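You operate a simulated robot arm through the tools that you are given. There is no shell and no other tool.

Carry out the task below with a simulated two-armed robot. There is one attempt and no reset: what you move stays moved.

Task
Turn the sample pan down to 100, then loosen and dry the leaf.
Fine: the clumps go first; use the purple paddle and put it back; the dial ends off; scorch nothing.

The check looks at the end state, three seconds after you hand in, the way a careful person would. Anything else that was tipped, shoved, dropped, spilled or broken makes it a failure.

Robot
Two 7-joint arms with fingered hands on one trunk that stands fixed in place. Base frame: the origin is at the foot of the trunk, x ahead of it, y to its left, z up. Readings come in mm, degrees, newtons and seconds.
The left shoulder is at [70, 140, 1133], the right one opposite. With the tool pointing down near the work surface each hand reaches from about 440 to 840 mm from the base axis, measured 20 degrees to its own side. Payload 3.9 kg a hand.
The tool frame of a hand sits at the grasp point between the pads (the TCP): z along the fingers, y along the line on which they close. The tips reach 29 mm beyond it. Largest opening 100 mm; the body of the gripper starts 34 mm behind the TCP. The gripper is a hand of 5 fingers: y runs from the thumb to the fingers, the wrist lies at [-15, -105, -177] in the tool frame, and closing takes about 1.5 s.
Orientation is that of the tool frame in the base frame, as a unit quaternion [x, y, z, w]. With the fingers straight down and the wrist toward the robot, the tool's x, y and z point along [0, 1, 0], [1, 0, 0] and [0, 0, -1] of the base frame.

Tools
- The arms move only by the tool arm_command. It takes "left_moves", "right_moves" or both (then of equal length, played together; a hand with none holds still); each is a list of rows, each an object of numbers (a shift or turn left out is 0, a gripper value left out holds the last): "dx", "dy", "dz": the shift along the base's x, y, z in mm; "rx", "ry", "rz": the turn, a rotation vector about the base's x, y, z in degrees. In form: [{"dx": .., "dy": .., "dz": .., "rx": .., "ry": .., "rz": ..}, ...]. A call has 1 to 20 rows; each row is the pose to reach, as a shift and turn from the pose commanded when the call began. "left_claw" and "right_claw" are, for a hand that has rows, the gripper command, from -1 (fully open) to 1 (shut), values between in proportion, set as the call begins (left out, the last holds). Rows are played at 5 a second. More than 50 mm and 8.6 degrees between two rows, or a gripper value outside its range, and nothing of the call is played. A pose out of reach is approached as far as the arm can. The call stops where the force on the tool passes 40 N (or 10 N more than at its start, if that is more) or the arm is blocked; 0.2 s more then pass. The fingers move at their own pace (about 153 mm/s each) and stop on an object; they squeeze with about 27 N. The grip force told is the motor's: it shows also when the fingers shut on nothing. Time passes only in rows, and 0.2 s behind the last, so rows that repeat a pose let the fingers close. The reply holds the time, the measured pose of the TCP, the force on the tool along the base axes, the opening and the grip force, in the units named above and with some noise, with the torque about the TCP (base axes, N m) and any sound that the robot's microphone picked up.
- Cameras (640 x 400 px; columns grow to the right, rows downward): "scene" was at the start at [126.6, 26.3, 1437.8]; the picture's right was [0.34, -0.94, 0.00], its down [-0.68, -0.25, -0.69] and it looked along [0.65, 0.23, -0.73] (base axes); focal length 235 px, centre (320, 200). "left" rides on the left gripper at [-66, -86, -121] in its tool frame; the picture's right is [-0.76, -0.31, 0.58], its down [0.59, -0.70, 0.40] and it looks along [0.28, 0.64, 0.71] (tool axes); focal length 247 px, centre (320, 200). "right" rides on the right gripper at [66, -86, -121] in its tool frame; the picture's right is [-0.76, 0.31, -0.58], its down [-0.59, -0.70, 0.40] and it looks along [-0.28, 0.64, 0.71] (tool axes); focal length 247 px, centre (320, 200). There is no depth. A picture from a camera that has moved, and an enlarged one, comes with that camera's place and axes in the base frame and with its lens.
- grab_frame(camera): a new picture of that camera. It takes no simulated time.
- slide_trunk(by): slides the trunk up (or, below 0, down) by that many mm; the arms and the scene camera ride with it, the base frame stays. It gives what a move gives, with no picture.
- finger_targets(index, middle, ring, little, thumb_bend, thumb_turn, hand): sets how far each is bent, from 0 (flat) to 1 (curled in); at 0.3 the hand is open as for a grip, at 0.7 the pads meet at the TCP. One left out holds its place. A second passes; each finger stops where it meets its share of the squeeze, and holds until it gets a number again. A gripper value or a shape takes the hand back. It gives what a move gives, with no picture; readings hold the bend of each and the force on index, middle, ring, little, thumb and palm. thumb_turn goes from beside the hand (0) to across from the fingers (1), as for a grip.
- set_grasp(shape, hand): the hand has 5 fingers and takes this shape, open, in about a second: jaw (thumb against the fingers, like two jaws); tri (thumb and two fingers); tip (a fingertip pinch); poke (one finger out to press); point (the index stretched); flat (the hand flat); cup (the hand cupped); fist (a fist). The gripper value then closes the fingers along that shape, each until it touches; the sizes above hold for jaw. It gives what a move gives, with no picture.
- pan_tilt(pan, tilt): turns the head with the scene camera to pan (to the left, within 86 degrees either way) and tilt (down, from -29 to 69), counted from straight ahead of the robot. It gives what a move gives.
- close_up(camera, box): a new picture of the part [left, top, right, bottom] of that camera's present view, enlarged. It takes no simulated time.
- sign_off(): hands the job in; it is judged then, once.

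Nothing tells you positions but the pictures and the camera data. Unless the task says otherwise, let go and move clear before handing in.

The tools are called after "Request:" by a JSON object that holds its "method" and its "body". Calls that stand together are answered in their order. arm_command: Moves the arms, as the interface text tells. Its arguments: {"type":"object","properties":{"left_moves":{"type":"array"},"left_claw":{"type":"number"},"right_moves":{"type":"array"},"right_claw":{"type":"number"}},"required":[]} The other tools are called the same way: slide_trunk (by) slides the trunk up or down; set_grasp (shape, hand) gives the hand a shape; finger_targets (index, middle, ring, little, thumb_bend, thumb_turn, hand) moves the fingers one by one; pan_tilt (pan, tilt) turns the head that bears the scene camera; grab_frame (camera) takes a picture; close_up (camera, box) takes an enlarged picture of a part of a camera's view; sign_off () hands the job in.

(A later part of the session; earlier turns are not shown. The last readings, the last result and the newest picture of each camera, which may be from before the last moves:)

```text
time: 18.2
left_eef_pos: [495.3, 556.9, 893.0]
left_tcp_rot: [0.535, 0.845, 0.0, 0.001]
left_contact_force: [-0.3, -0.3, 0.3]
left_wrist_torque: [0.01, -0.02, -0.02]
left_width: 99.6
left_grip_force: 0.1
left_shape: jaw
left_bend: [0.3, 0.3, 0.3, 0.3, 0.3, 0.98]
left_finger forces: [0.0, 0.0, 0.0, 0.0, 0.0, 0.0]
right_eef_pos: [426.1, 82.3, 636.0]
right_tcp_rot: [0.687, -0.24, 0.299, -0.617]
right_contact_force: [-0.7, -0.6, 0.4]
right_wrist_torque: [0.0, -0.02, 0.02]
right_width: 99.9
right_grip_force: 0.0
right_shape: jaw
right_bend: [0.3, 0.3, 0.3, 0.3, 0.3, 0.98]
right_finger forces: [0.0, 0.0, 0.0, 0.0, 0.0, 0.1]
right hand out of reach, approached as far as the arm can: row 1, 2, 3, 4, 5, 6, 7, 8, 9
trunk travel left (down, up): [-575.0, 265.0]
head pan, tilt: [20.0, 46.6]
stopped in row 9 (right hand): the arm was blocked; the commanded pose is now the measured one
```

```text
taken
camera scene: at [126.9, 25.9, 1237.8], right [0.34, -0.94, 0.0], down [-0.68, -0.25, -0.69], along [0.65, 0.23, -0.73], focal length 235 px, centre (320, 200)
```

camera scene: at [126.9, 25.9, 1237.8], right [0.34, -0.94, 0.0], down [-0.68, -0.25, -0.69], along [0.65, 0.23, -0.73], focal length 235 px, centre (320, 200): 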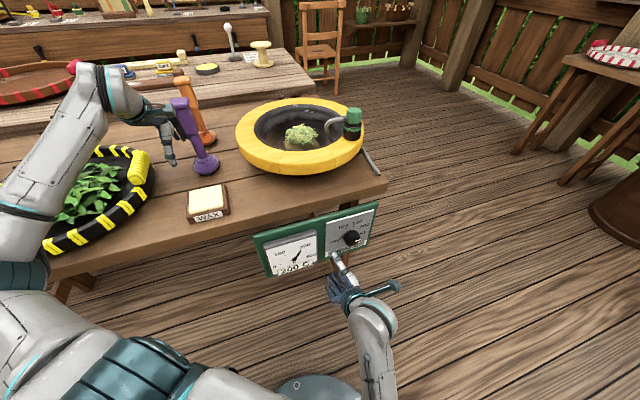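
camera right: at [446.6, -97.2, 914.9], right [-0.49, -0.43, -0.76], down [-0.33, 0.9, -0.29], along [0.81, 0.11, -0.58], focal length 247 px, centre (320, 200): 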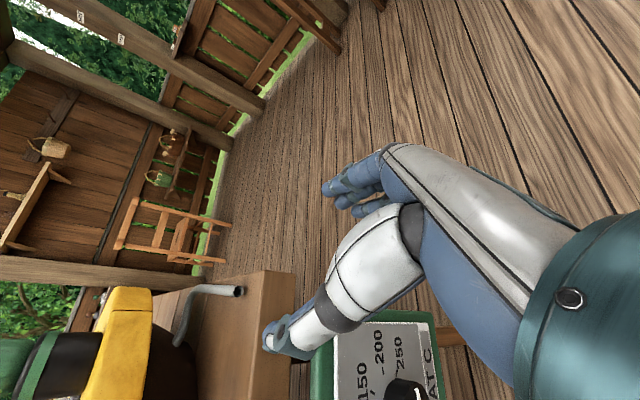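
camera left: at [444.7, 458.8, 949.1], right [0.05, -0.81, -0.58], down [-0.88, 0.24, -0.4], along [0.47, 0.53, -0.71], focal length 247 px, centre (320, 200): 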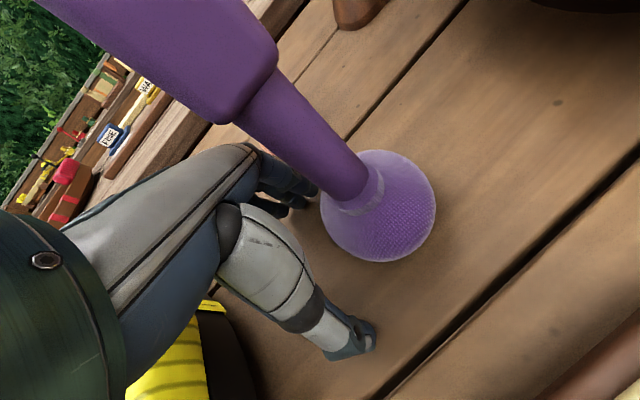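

Palm-up works: the hand now sits at the right height, about 75 mm left of the knob in front of the gauge. I'll slide it right to line up with the knob and square the yaw.

Request:
{"method": "arm_command", "body": {"right_moves": [{"dx": 15, "dy": -15, "dz": 5, "rz": -1}, {"dx": 31, "dy": -27, "dz": 9, "rz": -3}, {"dx": 47, "dy": -38, "dz": 12, "rz": -5}, {"dx": 60, "dy": -46, "dz": 15, "rz": -6}]}}

Request:
{"method": "grab_frame", "body": {"camera": "right"}}

Request:
{"method": "close_up", "body": {"camera": "scene", "box": [260, 180, 460, 305]}}

```text
time: 19.2
left_eef_pos: [494.7, 556.1, 891.7]
left_tcp_rot: [0.537, 0.844, 0.0, 0.0]
left_contact_force: [-0.5, 0.4, 0.8]
left_wrist_torque: [0.02, -0.02, 0.0]
left_width: 99.9
left_grip_force: 0.2
left_shape: jaw
left_bend: [0.3, 0.3, 0.3, 0.3, 0.3, 0.98]
left_finger forces: [0.0, 0.0, 0.0, 0.0, 0.0, 0.0]
right_eef_pos: [425.6, 81.4, 636.9]
right_tcp_rot: [0.688, -0.239, 0.298, -0.618]
right_contact_force: [-0.1, 0.0, 0.7]
right_wrist_torque: [0.03, 0.03, 0.02]
right_width: 100.4
right_grip_force: 0.1
right_shape: jaw
right_bend: [0.3, 0.3, 0.3, 0.3, 0.3, 0.98]
right_finger forces: [0.0, 0.0, 0.0, 0.0, 0.0, 0.0]
right hand out of reach, approached as far as the arm can: row 1, 2, 3, 4
trunk travel left (down, up): [-575.0, 265.0]
head pan, tilt: [20.0, 46.6]
```

```text
taken
camera right: at [384.6, -38.1, 735.1], right [-0.93, 0.08, -0.36], down [-0.16, 0.78, 0.61], along [0.33, 0.62, -0.71], focal length 247 px, centre (320, 200)
```

right: 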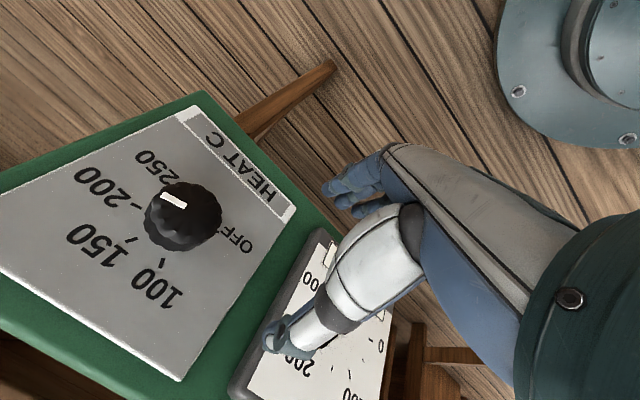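

```text
3.20 times, centred on (360, 242) of scene
camera zoom: at [126.6, 26.2, 1237.8], right [0.34, -0.94, 0.0], down [-0.68, -0.25, -0.69], along [0.65, 0.23, -0.73], focal length 752 px, centre (192, 64)
```

zoom: 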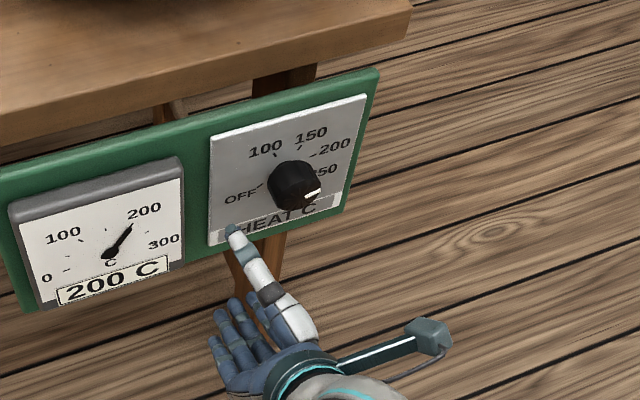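

The elbow is tucked low and folded, so the arm needs more length. I'll raise the trunk 100 mm and then stretch the palm-up hand down and right to the knob.

Request:
{"method": "slide_trunk", "body": {"by": 100}}

Request:
{"method": "arm_command", "body": {"right_moves": [{"dx": 15, "dy": -12, "dz": -5, "rz": -1}, {"dx": 30, "dy": -25, "dz": -25, "rz": -2}, {"dx": 45, "dy": -38, "dz": -45, "rz": -4}, {"dx": 55, "dy": -44, "dz": -66, "rz": -5}, {"dx": 63, "dy": -46, "dz": -86, "rz": -6}]}}

```text
time: 20.5
left_eef_pos: [495.6, 556.9, 992.5]
left_tcp_rot: [0.536, 0.844, 0.0, 0.001]
left_contact_force: [-0.4, -0.3, 0.4]
left_wrist_torque: [0.0, -0.01, 0.0]
left_width: 100.0
left_grip_force: 0.1
left_shape: jaw
left_bend: [0.3, 0.3, 0.3, 0.3, 0.3, 0.98]
left_finger forces: [0.0, 0.0, 0.0, 0.0, 0.0, 0.0]
right_eef_pos: [425.6, 82.5, 737.2]
right_tcp_rot: [0.687, -0.24, 0.299, -0.618]
right_contact_force: [0.6, -0.5, -0.3]
right_wrist_torque: [-0.01, 0.01, -0.02]
right_width: 99.9
right_grip_force: 0.1
right_shape: jaw
right_bend: [0.3, 0.3, 0.3, 0.3, 0.3, 0.98]
right_finger forces: [0.0, 0.0, 0.0, 0.1, 0.1, 0.0]
trunk travel left (down, up): [-675.0, 165.0]
head pan, tilt: [20.0, 46.6]
```

```text
time: 21.7
left_eef_pos: [493.7, 556.5, 994.9]
left_tcp_rot: [0.536, 0.844, 0.0, 0.0]
left_contact_force: [-0.7, -0.1, -0.4]
left_wrist_torque: [0.0, -0.07, -0.01]
left_width: 100.1
left_grip_force: 0.1
left_shape: jaw
left_bend: [0.3, 0.3, 0.3, 0.3, 0.3, 0.98]
left_finger forces: [0.0, 0.0, 0.0, 0.1, 0.0, 0.1]
right_eef_pos: [470.1, 85.6, 615.1]
right_tcp_rot: [0.672, -0.229, 0.313, -0.631]
right_contact_force: [-0.3, 1.0, 0.0]
right_wrist_torque: [0.01, -0.03, 0.0]
right_width: 99.9
right_grip_force: 0.1
right_shape: jaw
right_bend: [0.3, 0.3, 0.3, 0.3, 0.3, 0.98]
right_finger forces: [0.1, 0.0, 0.1, 0.0, 0.1, 0.1]
right hand out of reach, approached as far as the arm can: row 1, 2, 3, 4, 5
trunk travel left (down, up): [-675.0, 165.0]
head pan, tilt: [20.0, 46.6]
```

Close now: the hand is about 50 mm left and 36 mm low of the target point. A slightly less supinated roll should bring it up and right.

Request:
{"method": "arm_command", "body": {"right_moves": [{"dx": 5, "dy": -12, "dz": 9, "rx": -3, "ry": -3, "rz": -1}, {"dx": 10, "dy": -25, "dz": 18, "rx": -6, "ry": -6, "rz": -2}, {"dx": 15, "dy": -38, "dz": 27, "rx": -9, "ry": -9, "rz": -3}, {"dx": 19, "dy": -50, "dz": 36, "rx": -11, "ry": -11, "rz": -4}]}}

Request:
{"method": "grab_frame", "body": {"camera": "right"}}

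Request:
{"method": "grab_frame", "body": {"camera": "scene"}}

```text
time: 22.7
left_eef_pos: [495.6, 556.4, 993.4]
left_tcp_rot: [0.536, 0.844, 0.0, 0.0]
left_contact_force: [0.4, 0.3, -0.6]
left_wrist_torque: [0.02, -0.01, 0.01]
left_width: 99.8
left_grip_force: 0.0
left_shape: jaw
left_bend: [0.3, 0.3, 0.3, 0.3, 0.3, 0.98]
left_finger forces: [0.1, 0.0, 0.0, 0.0, 0.0, 0.0]
right_eef_pos: [509.2, 31.6, 637.3]
right_tcp_rot: [0.69, -0.16, 0.365, -0.605]
right_contact_force: [0.9, 0.2, 0.0]
right_wrist_torque: [0.01, 0.0, 0.01]
right_width: 100.1
right_grip_force: 0.0
right_shape: jaw
right_bend: [0.3, 0.3, 0.3, 0.3, 0.3, 0.98]
right_finger forces: [0.0, 0.0, 0.1, 0.0, 0.1, 0.0]
right hand out of reach, approached as far as the arm can: row 1, 2, 3, 4
trunk travel left (down, up): [-675.0, 165.0]
head pan, tilt: [20.0, 46.6]
```

```text
taken
camera right: at [452.6, -79.3, 737.9], right [-0.85, 0.02, -0.53], down [-0.28, 0.83, 0.48], along [0.44, 0.56, -0.7], focal length 247 px, centre (320, 200)
```

right: 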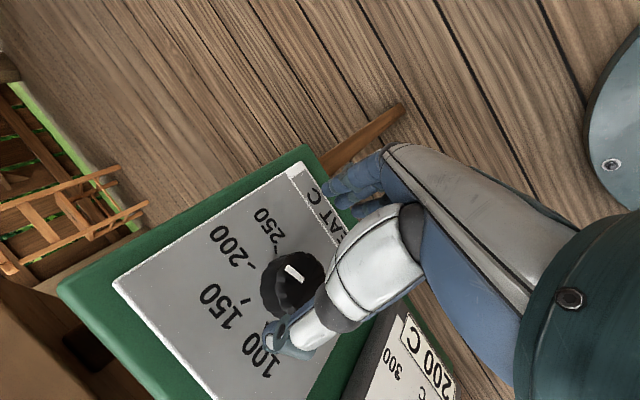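

```text
taken
camera scene: at [126.4, 26.5, 1337.8], right [0.34, -0.94, 0.0], down [-0.68, -0.25, -0.69], along [0.65, 0.23, -0.73], focal length 235 px, centre (320, 200)
```

scene: 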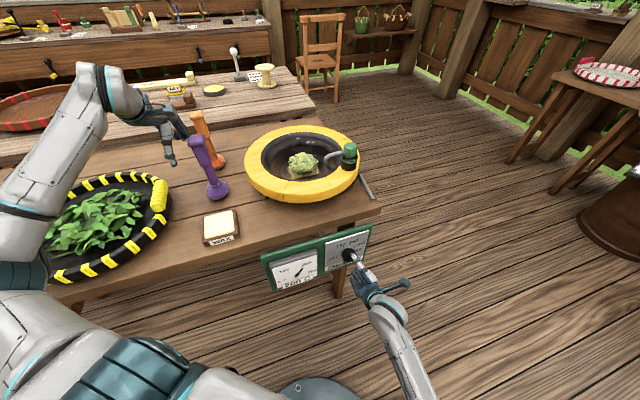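

The hand is now about 67 mm off the plate, 16 mm right and 14 mm low of the knob axis. I'll centre it and start easing forward.

Request:
{"method": "arm_command", "body": {"right_moves": [{"dx": -5, "dy": 6, "dz": 7}, {"dx": -10, "dy": 12, "dz": 14}, {"dx": -2, "dy": 19, "dz": 14}]}}

Request:
{"method": "close_up", "body": {"camera": "right", "box": [200, 150, 460, 400]}}

Request:
{"method": "close_up", "body": {"camera": "scene", "box": [300, 200, 440, 320]}}

```text
time: 23.5
left_eef_pos: [495.7, 557.3, 992.3]
left_tcp_rot: [0.536, 0.844, -0.001, 0.0]
left_contact_force: [-0.3, -0.2, 0.7]
left_wrist_torque: [0.03, 0.0, -0.01]
left_width: 99.9
left_grip_force: 0.0
left_shape: jaw
left_bend: [0.3, 0.3, 0.3, 0.3, 0.3, 0.98]
left_finger forces: [0.0, 0.0, 0.0, 0.1, 0.1, 0.1]
right_eef_pos: [509.6, 50.3, 651.8]
right_tcp_rot: [0.69, -0.16, 0.36, -0.607]
right_contact_force: [-1.0, 0.9, -1.4]
right_wrist_torque: [0.01, 0.01, -0.02]
right_width: 99.8
right_grip_force: 0.1
right_shape: jaw
right_bend: [0.3, 0.3, 0.3, 0.3, 0.3, 0.98]
right_finger forces: [0.0, 0.0, 0.0, 0.0, 0.0, 0.0]
trunk travel left (down, up): [-675.0, 165.0]
head pan, tilt: [20.0, 46.6]
```

```text
1.60 times, centred on (330, 275) of right
camera zoom: at [454.1, -62.5, 752.2], right [-0.85, 0.01, -0.52], down [-0.28, 0.82, 0.49], along [0.43, 0.57, -0.7], focal length 395 px, centre (304, 80)
```

zoom: 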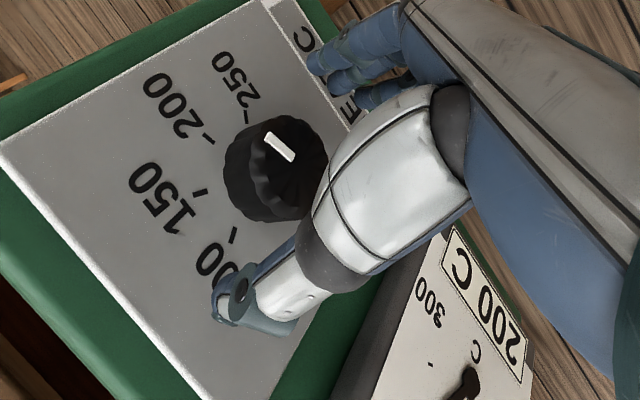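

```text
3.33 times, centred on (370, 260) of scene
camera zoom: at [126.9, 26.4, 1337.7], right [0.34, -0.94, 0.0], down [-0.68, -0.25, -0.69], along [0.65, 0.23, -0.73], focal length 783 px, centre (153, 0)
```

zoom: 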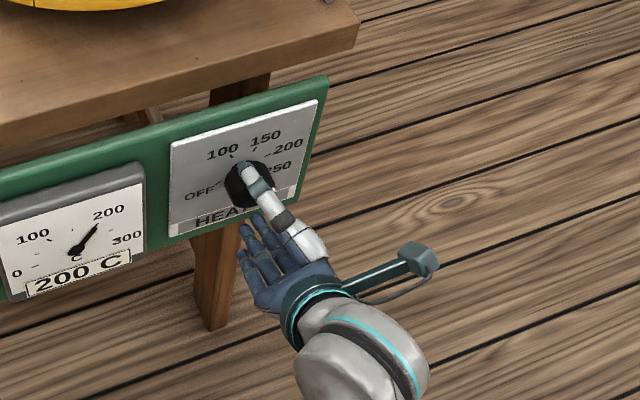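

The hand is now centred in front of the knob with good reach. I'll ease 18 mm forward so the fingertips straddle the cap.

Request:
{"method": "arm_command", "body": {"right_moves": [{"dx": 7, "dy": 5.5, "dz": -0.5}, {"dx": 14, "dy": 11, "dz": -1}]}}

Request:
{"method": "close_up", "body": {"camera": "right", "box": [200, 150, 460, 400]}}

Request:
{"method": "close_up", "body": {"camera": "scene", "box": [320, 220, 400, 290]}}

```text
time: 24.1
left_eef_pos: [495.0, 557.4, 992.7]
left_tcp_rot: [0.535, 0.845, 0.0, 0.0]
left_contact_force: [0.1, -0.4, 0.3]
left_wrist_torque: [0.02, -0.02, -0.06]
left_width: 99.9
left_grip_force: 0.1
left_shape: jaw
left_bend: [0.3, 0.3, 0.3, 0.3, 0.3, 0.98]
left_finger forces: [0.0, 0.0, 0.1, 0.0, 0.1, 0.0]
right_eef_pos: [525.2, 57.8, 651.2]
right_tcp_rot: [0.691, -0.159, 0.36, -0.607]
right_contact_force: [-0.1, 0.0, 0.3]
right_wrist_torque: [0.03, 0.01, 0.01]
right_width: 99.9
right_grip_force: 0.0
right_shape: jaw
right_bend: [0.3, 0.3, 0.3, 0.3, 0.3, 0.98]
right_finger forces: [0.0, 0.0, 0.1, 0.0, 0.1, 0.1]
right hand out of reach, approached as far as the arm can: row 1, 2
trunk travel left (down, up): [-675.0, 165.0]
head pan, tilt: [20.0, 46.6]
```

```text
1.60 times, centred on (330, 275) of right
camera zoom: at [469.2, -54.1, 752.1], right [-0.85, 0.01, -0.52], down [-0.28, 0.83, 0.49], along [0.44, 0.56, -0.7], focal length 395 px, centre (304, 80)
```

zoom: 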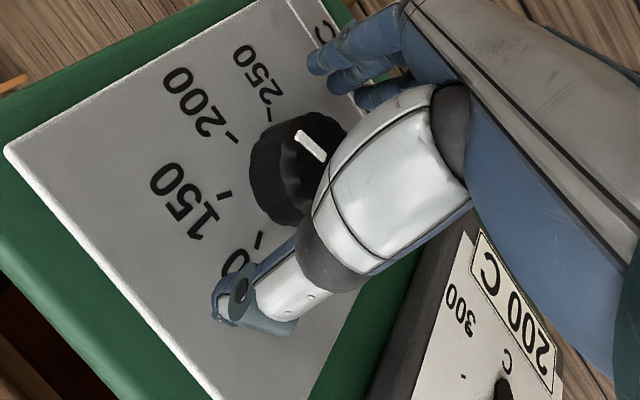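

```text
5.71 times, centred on (360, 255) of scene
camera zoom: at [126.7, 26.2, 1337.8], right [0.34, -0.94, 0.0], down [-0.68, -0.25, -0.69], along [0.65, 0.23, -0.73], focal length 1342 px, centre (91, -114)
```

zoom: 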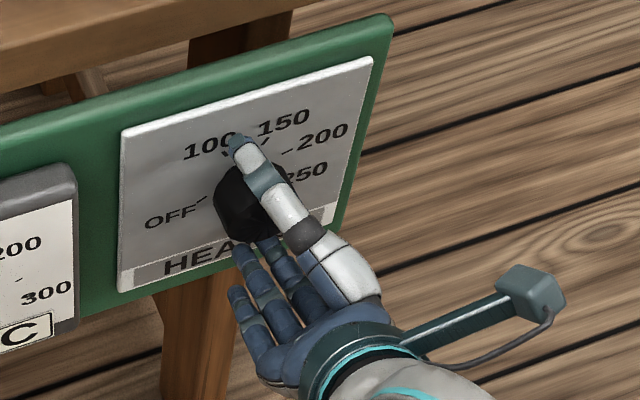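

The fingertips straddle the cap, about 5 mm to the right of centre. I'll nudge left and close the grip on the knob.

Request:
{"method": "arm_command", "body": {"right_claw": 1, "right_moves": [{"dx": 0, "dy": 6, "dz": 0}, {"dx": 0, "dy": 6, "dz": 0}, {"dx": 0, "dy": 6, "dz": 0}, {"dx": 0, "dy": 6, "dz": 0}, {"dx": 0, "dy": 6, "dz": 0}]}}

Request:
{"method": "close_up", "body": {"camera": "right", "box": [200, 150, 460, 400]}}

Request:
{"method": "close_up", "body": {"camera": "scene", "box": [320, 220, 400, 290]}}

```text
time: 25.3
left_eef_pos: [495.4, 556.1, 994.5]
left_tcp_rot: [0.537, 0.844, 0.0, 0.0]
left_contact_force: [-0.2, -0.2, 0.3]
left_wrist_torque: [0.03, -0.01, -0.04]
left_width: 99.6
left_grip_force: 0.0
left_shape: jaw
left_bend: [0.3, 0.3, 0.3, 0.3, 0.3, 0.98]
left_finger forces: [0.0, 0.0, 0.0, 0.0, 0.1, 0.1]
right_eef_pos: [527.4, 60.8, 654.0]
right_tcp_rot: [0.69, -0.159, 0.361, -0.607]
right_contact_force: [1.3, -0.1, 2.5]
right_wrist_torque: [-0.03, -0.01, -0.04]
right_width: 38.0
right_grip_force: 27.2
right_shape: jaw
right_bend: [0.48, 0.47, 0.74, 0.54, 0.39, 1.0]
right_finger forces: [12.1, 7.7, 0.4, 0.1, 22.3, 0.1]
right hand out of reach, approached as far as the arm can: row 1, 2, 3, 4, 5
trunk travel left (down, up): [-675.0, 165.0]
head pan, tilt: [20.0, 46.6]
```

```text
1.60 times, centred on (330, 275) of right
camera zoom: at [471.6, -51.7, 754.5], right [-0.85, 0.01, -0.52], down [-0.28, 0.82, 0.49], along [0.44, 0.57, -0.7], focal length 395 px, centre (304, 80)
```

zoom: 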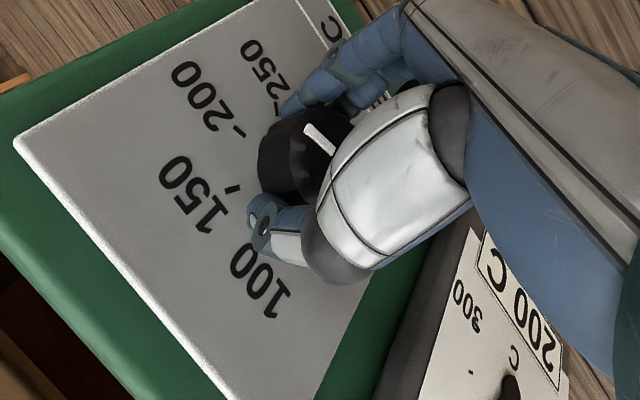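

```text
5.71 times, centred on (360, 255) of scene
camera zoom: at [126.3, 26.1, 1337.8], right [0.34, -0.94, 0.0], down [-0.68, -0.25, -0.69], along [0.65, 0.23, -0.73], focal length 1342 px, centre (91, -114)
```

zoom: 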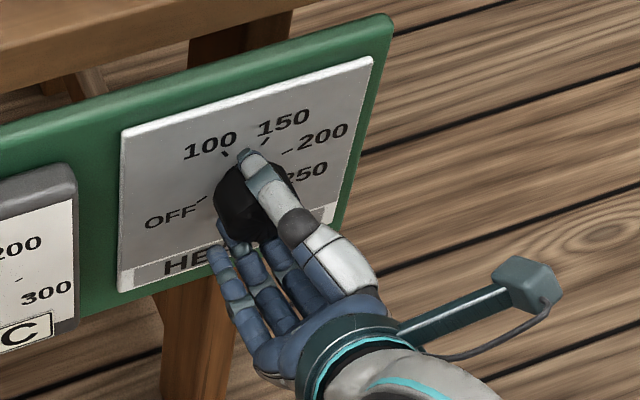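

The knob is gripped between thumb and two fingers. I'll try a small counter-clockwise turn of 16° to see whether the arm follows and the knob turns.

Request:
{"method": "arm_command", "body": {"right_moves": [{"dx": -0.4, "dy": 0.5, "dz": 0.6, "rx": -6.2, "ry": -5.0, "rz": 0}, {"dx": -0.8, "dy": 1.0, "dz": 1.2, "rx": -12.4, "ry": -10.1, "rz": 0}]}}

Request:
{"method": "close_up", "body": {"camera": "right", "box": [200, 150, 460, 400]}}

Request:
{"method": "close_up", "body": {"camera": "scene", "box": [320, 220, 400, 290]}}

```text
time: 25.9
left_eef_pos: [495.8, 557.2, 992.9]
left_tcp_rot: [0.536, 0.844, 0.0, 0.0]
left_contact_force: [-0.5, 0.1, -1.1]
left_wrist_torque: [-0.01, -0.01, 0.0]
left_width: 99.9
left_grip_force: 0.0
left_shape: jaw
left_bend: [0.3, 0.3, 0.3, 0.3, 0.3, 0.98]
left_finger forces: [0.0, 0.0, 0.1, 0.1, 0.0, 0.0]
right_eef_pos: [562.0, 13.2, 693.1]
right_tcp_rot: [0.725, -0.063, 0.411, -0.549]
right_contact_force: [-0.7, -0.3, 0.4]
right_wrist_torque: [-0.01, 0.0, 0.01]
right_width: 26.2
right_grip_force: 27.5
right_shape: jaw
right_bend: [0.77, 0.78, 0.74, 0.55, 0.82, 1.0]
right_finger forces: [0.0, 0.0, 0.0, 0.0, 0.0, 0.0]
right hand out of reach, approached as far as the arm can: row 1, 2
trunk travel left (down, up): [-675.0, 165.0]
head pan, tilt: [20.0, 46.6]
```

```text
1.60 times, centred on (330, 275) of right
camera zoom: at [494.6, -78.2, 806.1], right [-0.77, -0.14, -0.63], down [-0.37, 0.89, 0.26], along [0.52, 0.43, -0.73], focal length 395 px, centre (304, 80)
```

zoom: 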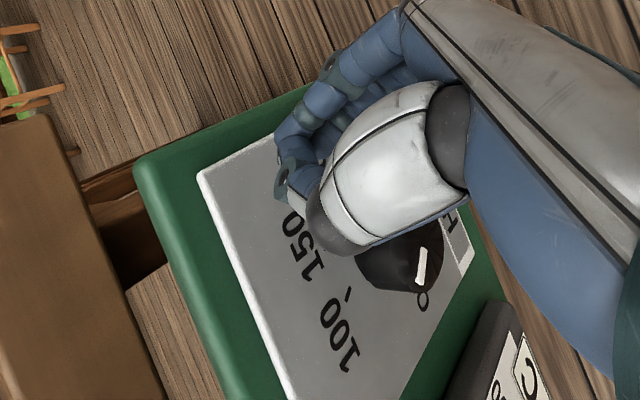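

```text
5.71 times, centred on (360, 255) of scene
camera zoom: at [126.2, 26.7, 1337.8], right [0.34, -0.94, 0.0], down [-0.68, -0.25, -0.69], along [0.65, 0.23, -0.73], focal length 1342 px, centre (91, -114)
```

zoom: 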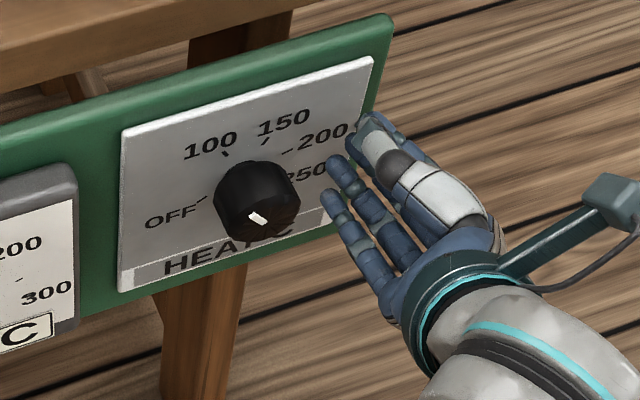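

The hand slid off to the right and dragged the knob the wrong way. I need to see exactly where the dial points and what the gauge reads now.

Request:
{"method": "close_up", "body": {"camera": "scene", "box": [330, 235, 370, 260]}}

Request:
{"method": "close_up", "body": {"camera": "scene", "box": [250, 225, 380, 305]}}

Request:
{"method": "close_up", "body": {"camera": "right", "box": [320, 280, 420, 345]}}

Request:
{"method": "close_up", "body": {"camera": "scene", "box": [240, 120, 370, 210]}}

```text
16.00 times, centred on (350, 248) of scene
camera zoom: at [126.2, 26.7, 1337.8], right [0.34, -0.94, 0.0], down [-0.68, -0.25, -0.69], along [0.65, 0.23, -0.73], focal length 3758 px, centre (-160, -560)
```

zoom: 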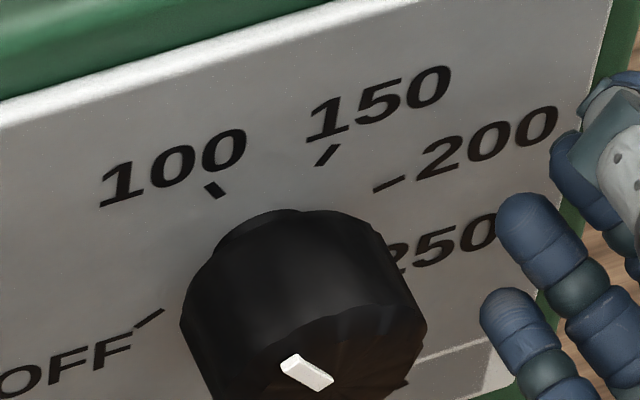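

```text
4.92 times, centred on (315, 265) of scene
camera zoom: at [126.2, 26.7, 1337.8], right [0.34, -0.94, 0.0], down [-0.68, -0.25, -0.69], along [0.65, 0.23, -0.73], focal length 1156 px, centre (345, -120)
```

zoom: 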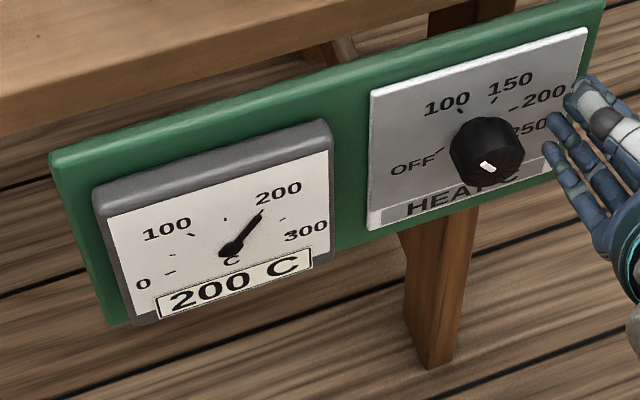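

```text
6.15 times, centred on (370, 312) of right
camera zoom: at [494.6, -78.2, 806.1], right [-0.77, -0.14, -0.63], down [-0.37, 0.89, 0.26], along [0.52, 0.43, -0.73], focal length 1520 px, centre (12, -492)
```

zoom: 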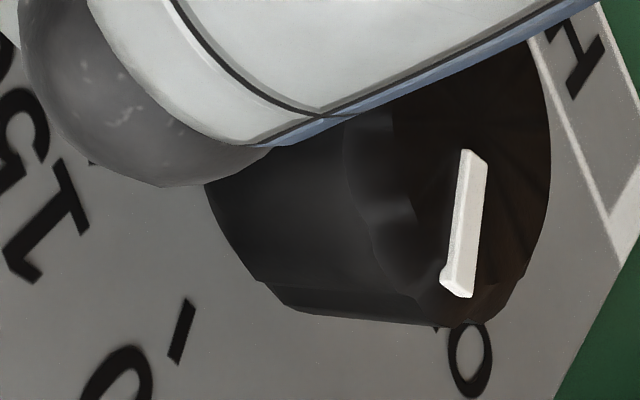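

```text
4.44 times, centred on (305, 165) of scene
camera zoom: at [126.2, 26.7, 1337.8], right [0.34, -0.94, 0.0], down [-0.68, -0.25, -0.69], along [0.65, 0.23, -0.73], focal length 1044 px, centre (387, 356)
```

zoom: 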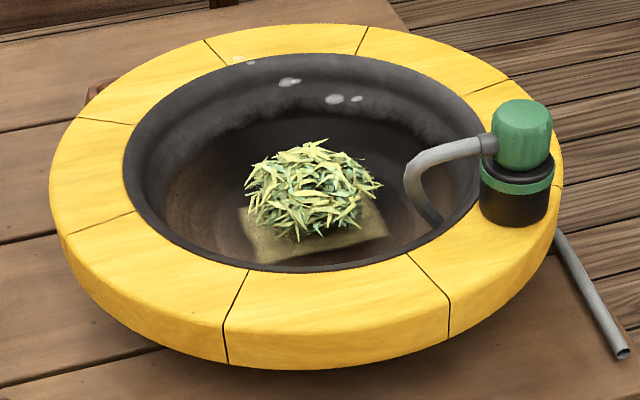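

The dial actually turned counter-clockwise and now points near 90–95, close to 100. I'll open the right hand, back it away from the panel, and look at the paddle with the left camera.

Request:
{"method": "arm_command", "body": {"right_claw": -1, "right_moves": [{"dx": -25, "dy": -20, "dz": 0}, {"dx": -50, "dy": -40, "dz": 0}, {"dx": -80, "dy": -70, "dz": 0}]}}

Request:
{"method": "grab_frame", "body": {"camera": "left"}}

Request:
{"method": "grab_frame", "body": {"camera": "scene"}}

Request:
{"method": "close_up", "body": {"camera": "scene", "box": [140, 90, 260, 220]}}

Request:
{"method": "close_up", "body": {"camera": "scene", "box": [250, 225, 380, 305]}}

```text
time: 26.7
left_eef_pos: [495.7, 555.4, 992.9]
left_tcp_rot: [0.536, 0.844, 0.0, 0.0]
left_contact_force: [-0.3, -0.3, -0.3]
left_wrist_torque: [0.02, -0.01, 0.03]
left_width: 99.7
left_grip_force: 0.1
left_shape: jaw
left_bend: [0.3, 0.3, 0.3, 0.3, 0.3, 0.98]
left_finger forces: [0.1, 0.1, 0.1, 0.0, 0.1, 0.1]
right_eef_pos: [502.3, -33.8, 673.5]
right_tcp_rot: [0.726, -0.058, 0.402, -0.555]
right_contact_force: [-0.4, 0.7, -0.6]
right_wrist_torque: [0.01, -0.01, -0.02]
right_width: 99.9
right_grip_force: 0.1
right_shape: jaw
right_bend: [0.3, 0.3, 0.3, 0.3, 0.3, 0.98]
right_finger forces: [0.1, 0.0, 0.1, 0.0, 0.0, 0.1]
right hand out of reach, approached as far as the arm can: row 2, 3
trunk travel left (down, up): [-675.0, 165.0]
head pan, tilt: [20.0, 46.6]
```

```text
taken
camera left: at [446.0, 459.9, 1114.6], right [0.04, -0.82, -0.58], down [-0.89, 0.23, -0.4], along [0.46, 0.53, -0.71], focal length 247 px, centre (320, 200)
```

left: 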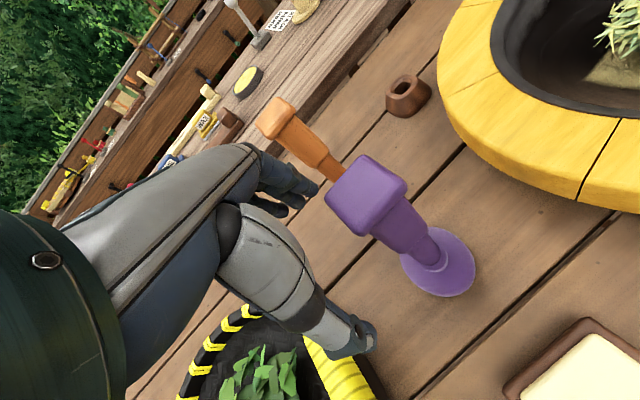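

```text
taken
camera scene: at [126.3, 25.4, 1337.8], right [0.34, -0.94, 0.0], down [-0.68, -0.25, -0.69], along [0.65, 0.23, -0.73], focal length 235 px, centre (320, 200)
```

scene: 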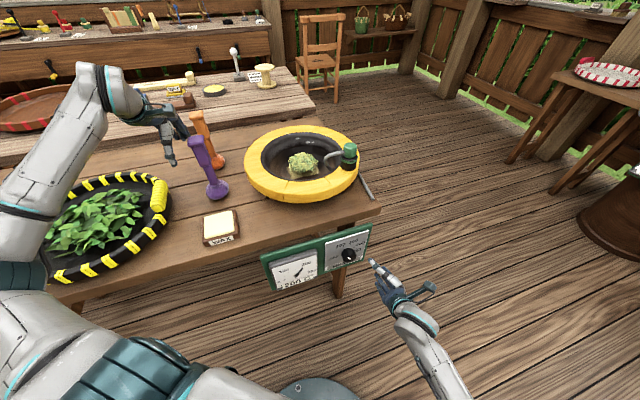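

```text
3.08 times, centred on (200, 155) of scene
camera zoom: at [126.3, 25.4, 1337.8], right [0.34, -0.94, 0.0], down [-0.68, -0.25, -0.69], along [0.65, 0.23, -0.73], focal length 723 px, centre (689, 338)
```

zoom: 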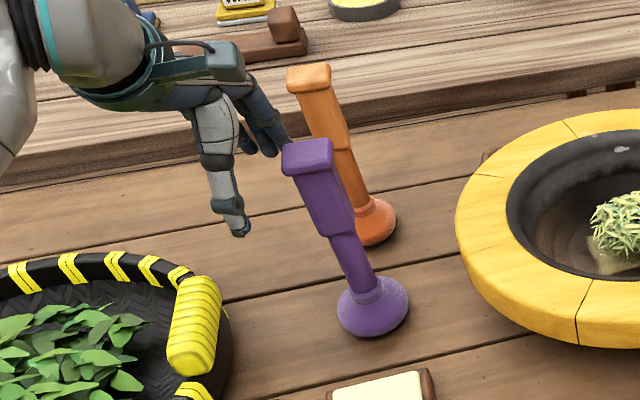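

```text
4.92 times, centred on (315, 265) of scene
camera zoom: at [126.3, 25.4, 1337.8], right [0.34, -0.94, 0.0], down [-0.68, -0.25, -0.69], along [0.65, 0.23, -0.73], focal length 1156 px, centre (345, -120)
```

zoom: 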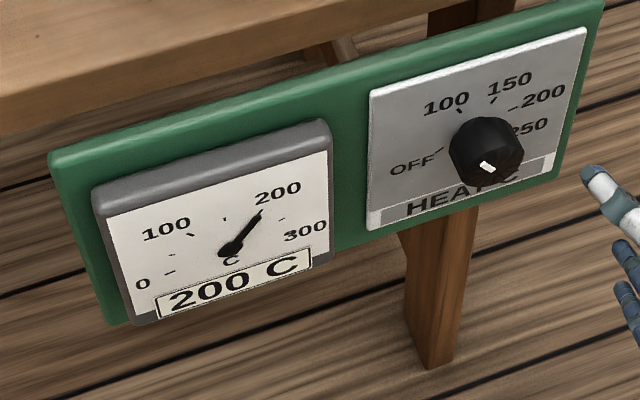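

The paddle stands at about [525, 520], with its handle top near z 988 and its sides square to the bench. I'll raise the trunk fully so the left hand can work from above.

Request:
{"method": "slide_trunk", "body": {"by": 165}}

Request:
{"method": "close_up", "body": {"camera": "scene", "box": [240, 230, 400, 330]}}

Request:
{"method": "grab_frame", "body": {"camera": "left"}}

```text
time: 28.6
left_eef_pos: [495.4, 556.1, 1157.7]
left_tcp_rot: [0.536, 0.844, -0.001, 0.0]
left_contact_force: [-1.3, 0.2, 0.4]
left_wrist_torque: [0.01, -0.01, 0.03]
left_width: 99.9
left_grip_force: 0.2
left_shape: jaw
left_bend: [0.3, 0.3, 0.3, 0.3, 0.3, 0.98]
left_finger forces: [0.1, 0.0, 0.0, 0.0, 0.1, 0.0]
right_eef_pos: [502.8, -33.1, 837.8]
right_tcp_rot: [0.726, -0.058, 0.402, -0.555]
right_contact_force: [0.1, -0.2, -0.7]
right_wrist_torque: [0.01, -0.01, 0.0]
right_width: 99.9
right_grip_force: 0.0
right_shape: jaw
right_bend: [0.3, 0.3, 0.3, 0.3, 0.3, 0.98]
right_finger forces: [0.0, 0.0, 0.1, 0.0, 0.1, 0.0]
trunk travel left (down, up): [-840.0, 0.0]
head pan, tilt: [20.0, 46.6]
```

```text
4.00 times, centred on (320, 280) of scene
camera zoom: at [126.7, 26.3, 1502.7], right [0.34, -0.94, 0.0], down [-0.68, -0.25, -0.69], along [0.65, 0.23, -0.73], focal length 940 px, centre (320, -120)
```

zoom: 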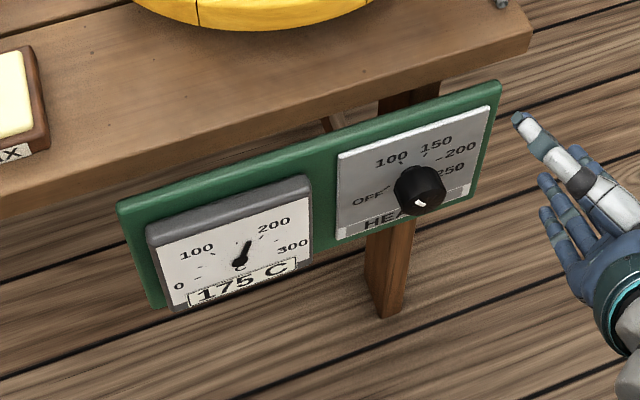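

```text
taken
camera left: at [446.4, 460.6, 1279.0], right [0.04, -0.82, -0.58], down [-0.89, 0.23, -0.4], along [0.46, 0.53, -0.71], focal length 247 px, centre (320, 200)
```

left: 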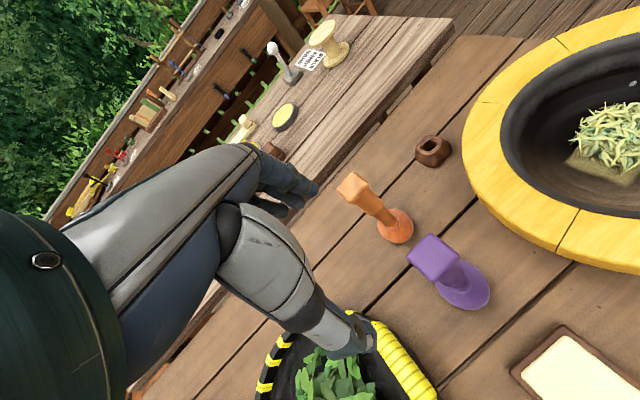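

The gauge is already falling (175 °C). I'll bring the left hand over the paddle top and turn it square with the handle.

Request:
{"method": "arm_command", "body": {"left_moves": [{"dx": 8, "dy": -10, "dz": -20, "rz": 3.5}, {"dx": 16, "dy": -20, "dz": -45, "rz": 7}, {"dx": 24, "dy": -30, "dz": -70, "rz": 10.5}, {"dx": 29.6, "dy": -36, "dz": -95, "rz": 13.6}, {"dx": 29.6, "dy": -36, "dz": -112, "rz": 13.6}]}}

Request:
{"method": "grab_frame", "body": {"camera": "left"}}

Request:
{"method": "close_up", "body": {"camera": "scene", "box": [140, 90, 300, 230]}}

Request:
{"method": "close_up", "body": {"camera": "scene", "box": [270, 250, 380, 320]}}

```text
time: 29.8
left_eef_pos: [441.3, 543.1, 1052.4]
left_tcp_rot: [0.431, 0.902, 0.0, 0.001]
left_contact_force: [0.2, 0.2, 0.5]
left_wrist_torque: [0.02, 0.02, -0.02]
left_width: 99.8
left_grip_force: 0.1
left_shape: jaw
left_bend: [0.3, 0.3, 0.3, 0.3, 0.3, 0.98]
left_finger forces: [0.0, 0.0, 0.0, 0.1, 0.0, 0.1]
left hand out of reach, approached as far as the arm can: row 1, 2, 3, 4, 5
right_eef_pos: [502.3, -33.6, 837.6]
right_tcp_rot: [0.727, -0.057, 0.402, -0.554]
right_contact_force: [0.2, -0.5, -0.9]
right_wrist_torque: [-0.01, 0.01, 0.01]
right_width: 100.1
right_grip_force: 0.1
right_shape: jaw
right_bend: [0.3, 0.3, 0.3, 0.3, 0.3, 0.98]
right_finger forces: [0.0, 0.0, 0.0, 0.0, 0.0, 0.0]
trunk travel left (down, up): [-840.0, 0.0]
head pan, tilt: [20.0, 46.6]
```

```text
taken
camera left: at [416.4, 438.2, 1173.7], right [0.23, -0.78, -0.58], down [-0.92, 0.02, -0.4], along [0.32, 0.62, -0.71], focal length 247 px, centre (320, 200)
```

left: 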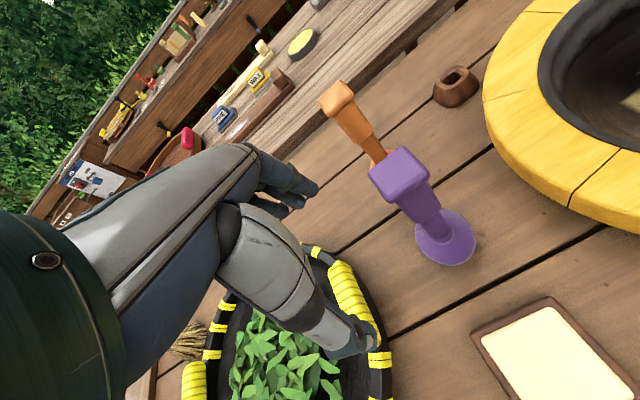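

```text
2.86 times, centred on (220, 160) of scene
camera zoom: at [126.7, 26.2, 1502.8], right [0.34, -0.94, 0.0], down [-0.68, -0.25, -0.69], along [0.65, 0.23, -0.73], focal length 671 px, centre (606, 314)
```

zoom: 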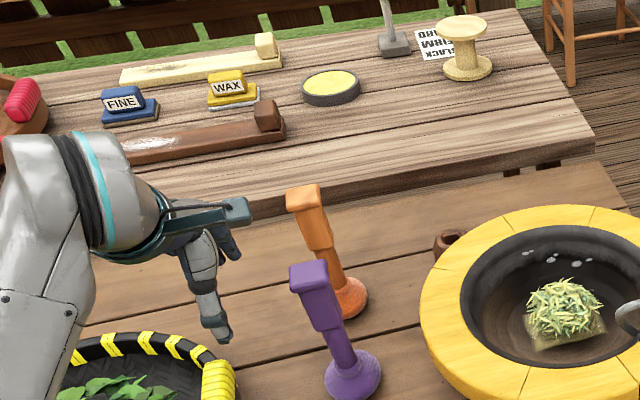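

```text
5.71 times, centred on (325, 285) of scene
camera zoom: at [126.7, 26.2, 1502.8], right [0.34, -0.94, 0.0], down [-0.68, -0.25, -0.69], along [0.65, 0.23, -0.73], focal length 1342 px, centre (291, -286)
```

zoom: 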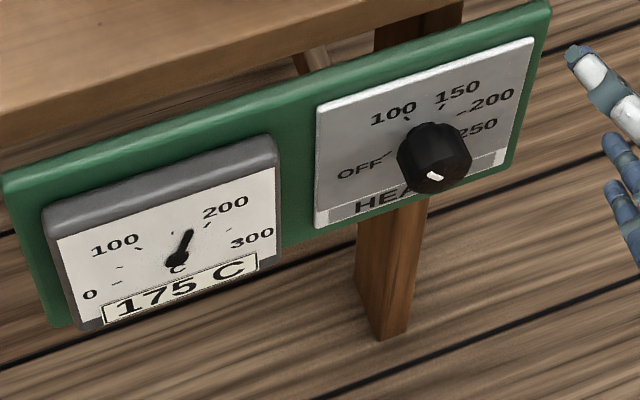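

The paddle hand can't yaw that far out while high up, so I'll go lower and to the paddle's left side, and then slide in sideways around the handle at about z 940, where the arm has reach.

Request:
{"method": "arm_command", "body": {"left_moves": [{"dx": 4, "dy": 12, "dz": -20}, {"dx": 8, "dy": 24, "dz": -45}, {"dx": 12, "dy": 36, "dz": -75}, {"dx": 16, "dy": 47, "dz": -105}]}}

Request:
{"method": "grab_frame", "body": {"camera": "left"}}

Request:
{"method": "grab_frame", "body": {"camera": "scene"}}

```text
time: 30.8
left_eef_pos: [450.1, 592.3, 947.1]
left_tcp_rot: [0.432, 0.902, 0.0, 0.0]
left_contact_force: [0.0, 0.8, 0.3]
left_wrist_torque: [0.02, 0.01, -0.01]
left_width: 100.2
left_grip_force: 0.0
left_shape: jaw
left_bend: [0.3, 0.3, 0.3, 0.3, 0.3, 0.98]
left_finger forces: [0.0, 0.0, 0.0, 0.0, 0.0, 0.0]
left hand out of reach, approached as far as the arm can: row 3, 4
right_eef_pos: [503.6, -33.1, 837.4]
right_tcp_rot: [0.727, -0.057, 0.401, -0.554]
right_contact_force: [-0.2, 0.0, -0.6]
right_wrist_torque: [0.01, 0.0, -0.03]
right_width: 99.9
right_grip_force: 0.0
right_shape: jaw
right_bend: [0.3, 0.3, 0.3, 0.3, 0.3, 0.98]
right_finger forces: [0.1, 0.0, 0.0, 0.0, 0.0, 0.1]
trunk travel left (down, up): [-840.0, 0.0]
head pan, tilt: [20.0, 46.6]
```

```text
taken
camera left: at [423.8, 487.1, 1068.4], right [0.23, -0.78, -0.58], down [-0.92, 0.02, -0.4], along [0.32, 0.62, -0.71], focal length 247 px, centre (320, 200)
```

left: 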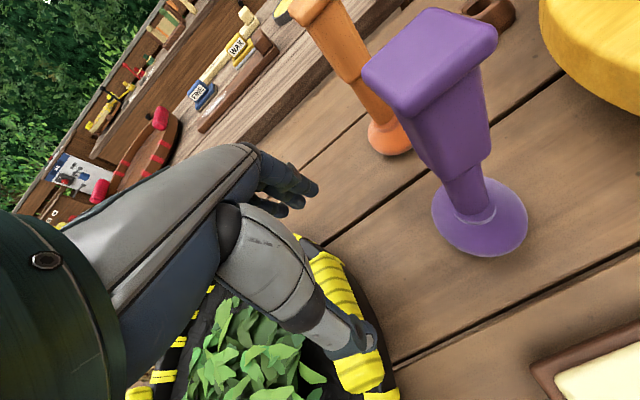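

```text
taken
camera scene: at [126.9, 26.9, 1502.8], right [0.34, -0.94, 0.0], down [-0.68, -0.25, -0.69], along [0.65, 0.23, -0.73], focal length 235 px, centre (320, 200)
```

scene: 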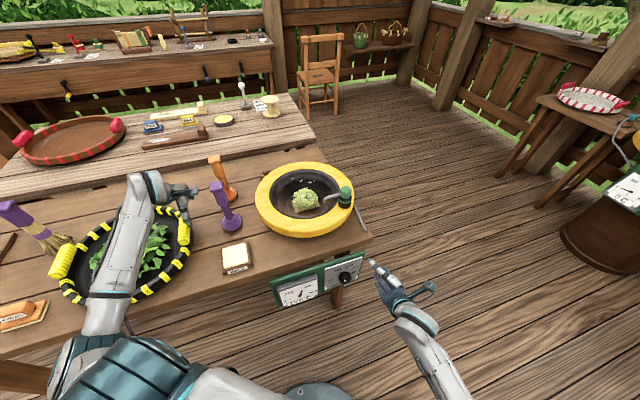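

The hand is low enough beside the paddle now. I'll start sliding it toward the handle, stopping halfway to verify alignment.

Request:
{"method": "arm_command", "body": {"left_moves": [{"dx": 10, "dy": 8, "dz": -7}, {"dx": 25, "dy": -10, "dz": -10}, {"dx": 40, "dy": -29, "dz": -10}]}}

Request:
{"method": "grab_frame", "body": {"camera": "left"}}

Request:
{"method": "close_up", "body": {"camera": "scene", "box": [240, 150, 380, 310]}}

```text
time: 31.6
left_eef_pos: [448.5, 569.9, 939.4]
left_tcp_rot: [0.433, 0.901, 0.0, -0.001]
left_contact_force: [-0.5, 0.0, -1.1]
left_wrist_torque: [0.0, -0.01, -0.02]
left_width: 100.1
left_grip_force: 0.1
left_shape: jaw
left_bend: [0.3, 0.3, 0.3, 0.3, 0.3, 0.98]
left_finger forces: [0.0, 0.1, 0.0, 0.1, 0.0, 0.0]
left hand out of reach, approached as far as the arm can: row 1, 2, 3
right_eef_pos: [502.8, -34.5, 838.1]
right_tcp_rot: [0.727, -0.057, 0.401, -0.555]
right_contact_force: [0.7, 0.2, -0.4]
right_wrist_torque: [0.0, -0.01, 0.01]
right_width: 99.9
right_grip_force: 0.1
right_shape: jaw
right_bend: [0.3, 0.3, 0.3, 0.3, 0.3, 0.98]
right_finger forces: [0.0, 0.1, 0.1, 0.1, 0.0, 0.0]
trunk travel left (down, up): [-840.0, 0.0]
head pan, tilt: [20.0, 46.6]
```

```text
taken
camera left: at [421.7, 465.2, 1059.4], right [0.23, -0.78, -0.58], down [-0.92, 0.02, -0.4], along [0.32, 0.62, -0.71], focal length 247 px, centre (320, 200)
```

left: 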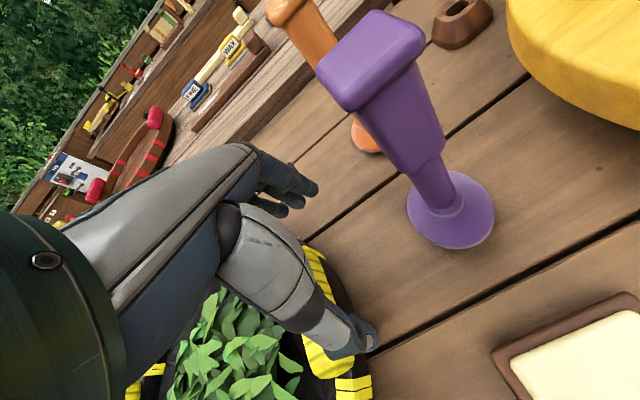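

```text
2.50 times, centred on (310, 230) of scene
camera zoom: at [126.6, 26.0, 1502.8], right [0.34, -0.94, 0.0], down [-0.68, -0.25, -0.69], along [0.65, 0.23, -0.73], focal length 587 px, centre (345, 125)
```

zoom: 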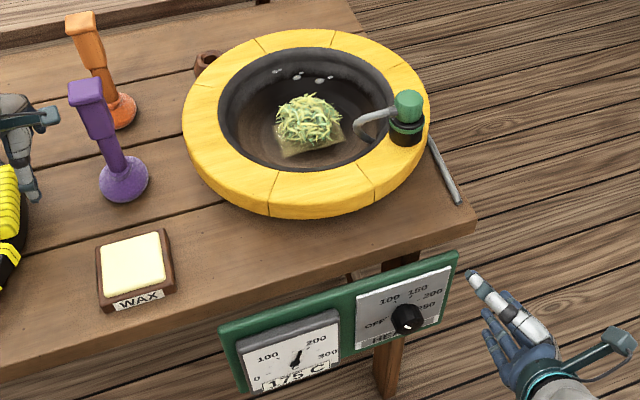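

The yaw is what limits forward reach. Turning the left hand inward by 90° (fingers on the pan side, thumb on the tray side) will let it slide onto the square handle from the near side, so I'll back off and rotate.

Request:
{"method": "arm_command", "body": {"left_moves": [{"dx": -10, "dy": -10, "rz": -8.2}, {"dx": -20, "dy": -20, "rz": -16.4}, {"dx": -28, "dy": -32, "rz": -24.6}, {"dx": -30, "dy": -45, "rz": -32.8}, {"dx": -30, "dy": -58, "rz": -41}, {"dx": -28, "dy": -70, "rz": -49.2}, {"dx": -26, "dy": -82, "rz": -57.4}, {"dx": -22, "dy": -92, "rz": -65.6}, {"dx": -15, "dy": -100, "rz": -73.8}, {"dx": -5, "dy": -105, "rz": -82}, {"dx": 6, "dy": -107, "rz": -90}]}}

Request:
{"method": "grab_frame", "body": {"camera": "left"}}

Request:
{"method": "grab_frame", "body": {"camera": "scene"}}

Request:
{"method": "close_up", "body": {"camera": "scene", "box": [240, 150, 380, 310]}}

```text
time: 34.0
left_eef_pos: [453.5, 461.9, 937.8]
left_tcp_rot: [0.944, 0.331, 0.0, 0.0]
left_contact_force: [0.5, -0.1, -0.3]
left_wrist_torque: [0.02, 0.0, 0.0]
left_width: 99.6
left_grip_force: 0.0
left_shape: jaw
left_bend: [0.3, 0.3, 0.3, 0.3, 0.3, 0.98]
left_finger forces: [0.1, 0.1, 0.0, 0.0, 0.0, 0.1]
right_eef_pos: [502.8, -34.2, 837.2]
right_tcp_rot: [0.726, -0.059, 0.402, -0.555]
right_contact_force: [-1.4, -0.2, 0.3]
right_wrist_torque: [0.02, 0.0, 0.0]
right_width: 100.0
right_grip_force: 0.0
right_shape: jaw
right_bend: [0.3, 0.3, 0.3, 0.3, 0.3, 0.98]
right_finger forces: [0.0, 0.0, 0.0, 0.1, 0.0, 0.1]
trunk travel left (down, up): [-840.0, 0.0]
head pan, tilt: [20.0, 46.6]
```

```text
taken
camera left: at [349.4, 489.2, 1058.5], right [-0.78, -0.23, -0.58], down [0.02, 0.92, -0.4], along [0.62, -0.32, -0.71], focal length 247 px, centre (320, 200)
```

left: 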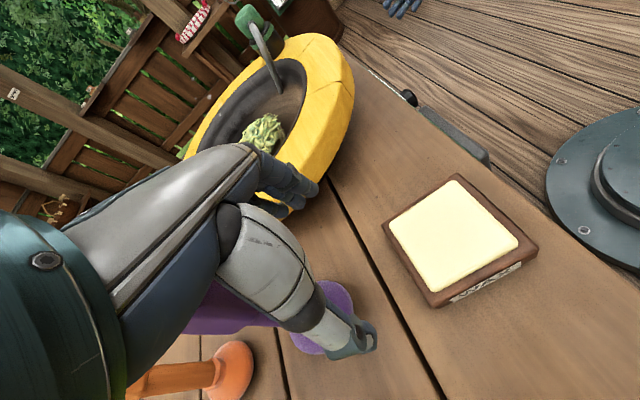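

```text
taken
camera scene: at [127.5, 26.2, 1502.7], right [0.34, -0.94, 0.0], down [-0.68, -0.25, -0.69], along [0.65, 0.23, -0.73], focal length 235 px, centre (320, 200)
```

scene: 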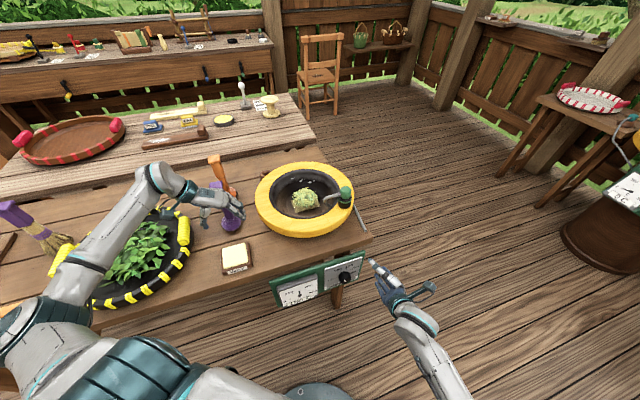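

```text
2.50 times, centred on (310, 230) of scene
camera zoom: at [127.5, 26.2, 1502.7], right [0.34, -0.94, 0.0], down [-0.68, -0.25, -0.69], along [0.65, 0.23, -0.73], focal length 587 px, centre (345, 125)
```

zoom: 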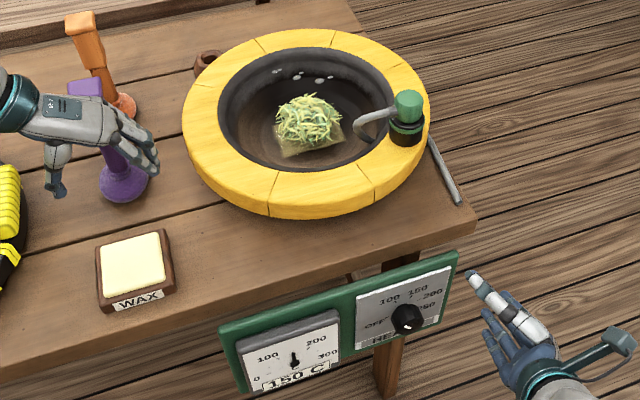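

The reach is good in this attitude and the pan has cooled to 150 °C. The paddle lies 92 mm straight ahead of the palm gap, so I'll rise 30 mm for palm clearance and slide forward around the handle.

Request:
{"method": "arm_command", "body": {"left_moves": [{"dx": 0, "dy": 0, "dz": 30}, {"dx": 20, "dy": 16, "dz": 30}, {"dx": 40, "dy": 32, "dz": 30}]}}

Request:
{"method": "grab_frame", "body": {"camera": "left"}}

Request:
{"method": "close_up", "body": {"camera": "scene", "box": [160, 130, 280, 250]}}

```text
time: 34.8
left_eef_pos: [492.7, 495.3, 966.7]
left_tcp_rot: [0.943, 0.332, -0.001, -0.002]
left_contact_force: [0.5, 0.4, 0.2]
left_wrist_torque: [0.05, 0.04, 0.0]
left_width: 99.8
left_grip_force: 0.1
left_shape: jaw
left_bend: [0.3, 0.3, 0.3, 0.3, 0.3, 0.98]
left_finger forces: [0.1, 0.0, 0.0, 0.0, 0.0, 0.0]
right_eef_pos: [502.6, -33.7, 836.6]
right_tcp_rot: [0.726, -0.058, 0.402, -0.555]
right_contact_force: [1.0, 0.4, -0.4]
right_wrist_torque: [-0.01, 0.01, 0.01]
right_width: 99.8
right_grip_force: 0.0
right_shape: jaw
right_bend: [0.3, 0.3, 0.3, 0.3, 0.3, 0.98]
right_finger forces: [0.0, 0.0, 0.1, 0.1, 0.0, 0.1]
trunk travel left (down, up): [-840.0, 0.0]
head pan, tilt: [20.0, 46.6]
```

```text
taken
camera left: at [389.4, 519.9, 1087.6], right [-0.78, -0.23, -0.58], down [0.02, 0.92, -0.39], along [0.62, -0.32, -0.72], focal length 247 px, centre (320, 200)
```

left: 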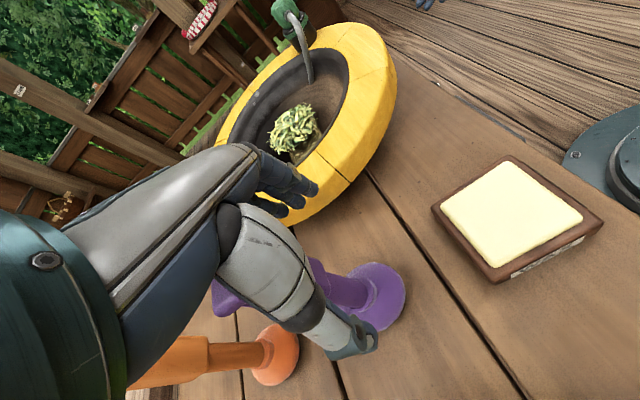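

```text
3.33 times, centred on (220, 190) of scene
camera zoom: at [127.7, 24.4, 1502.5], right [0.34, -0.94, 0.0], down [-0.68, -0.25, -0.69], along [0.65, 0.24, -0.73], focal length 783 px, centre (653, 233)
```

zoom: 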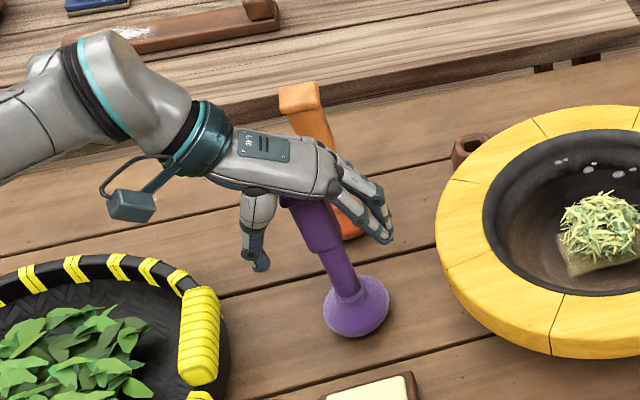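

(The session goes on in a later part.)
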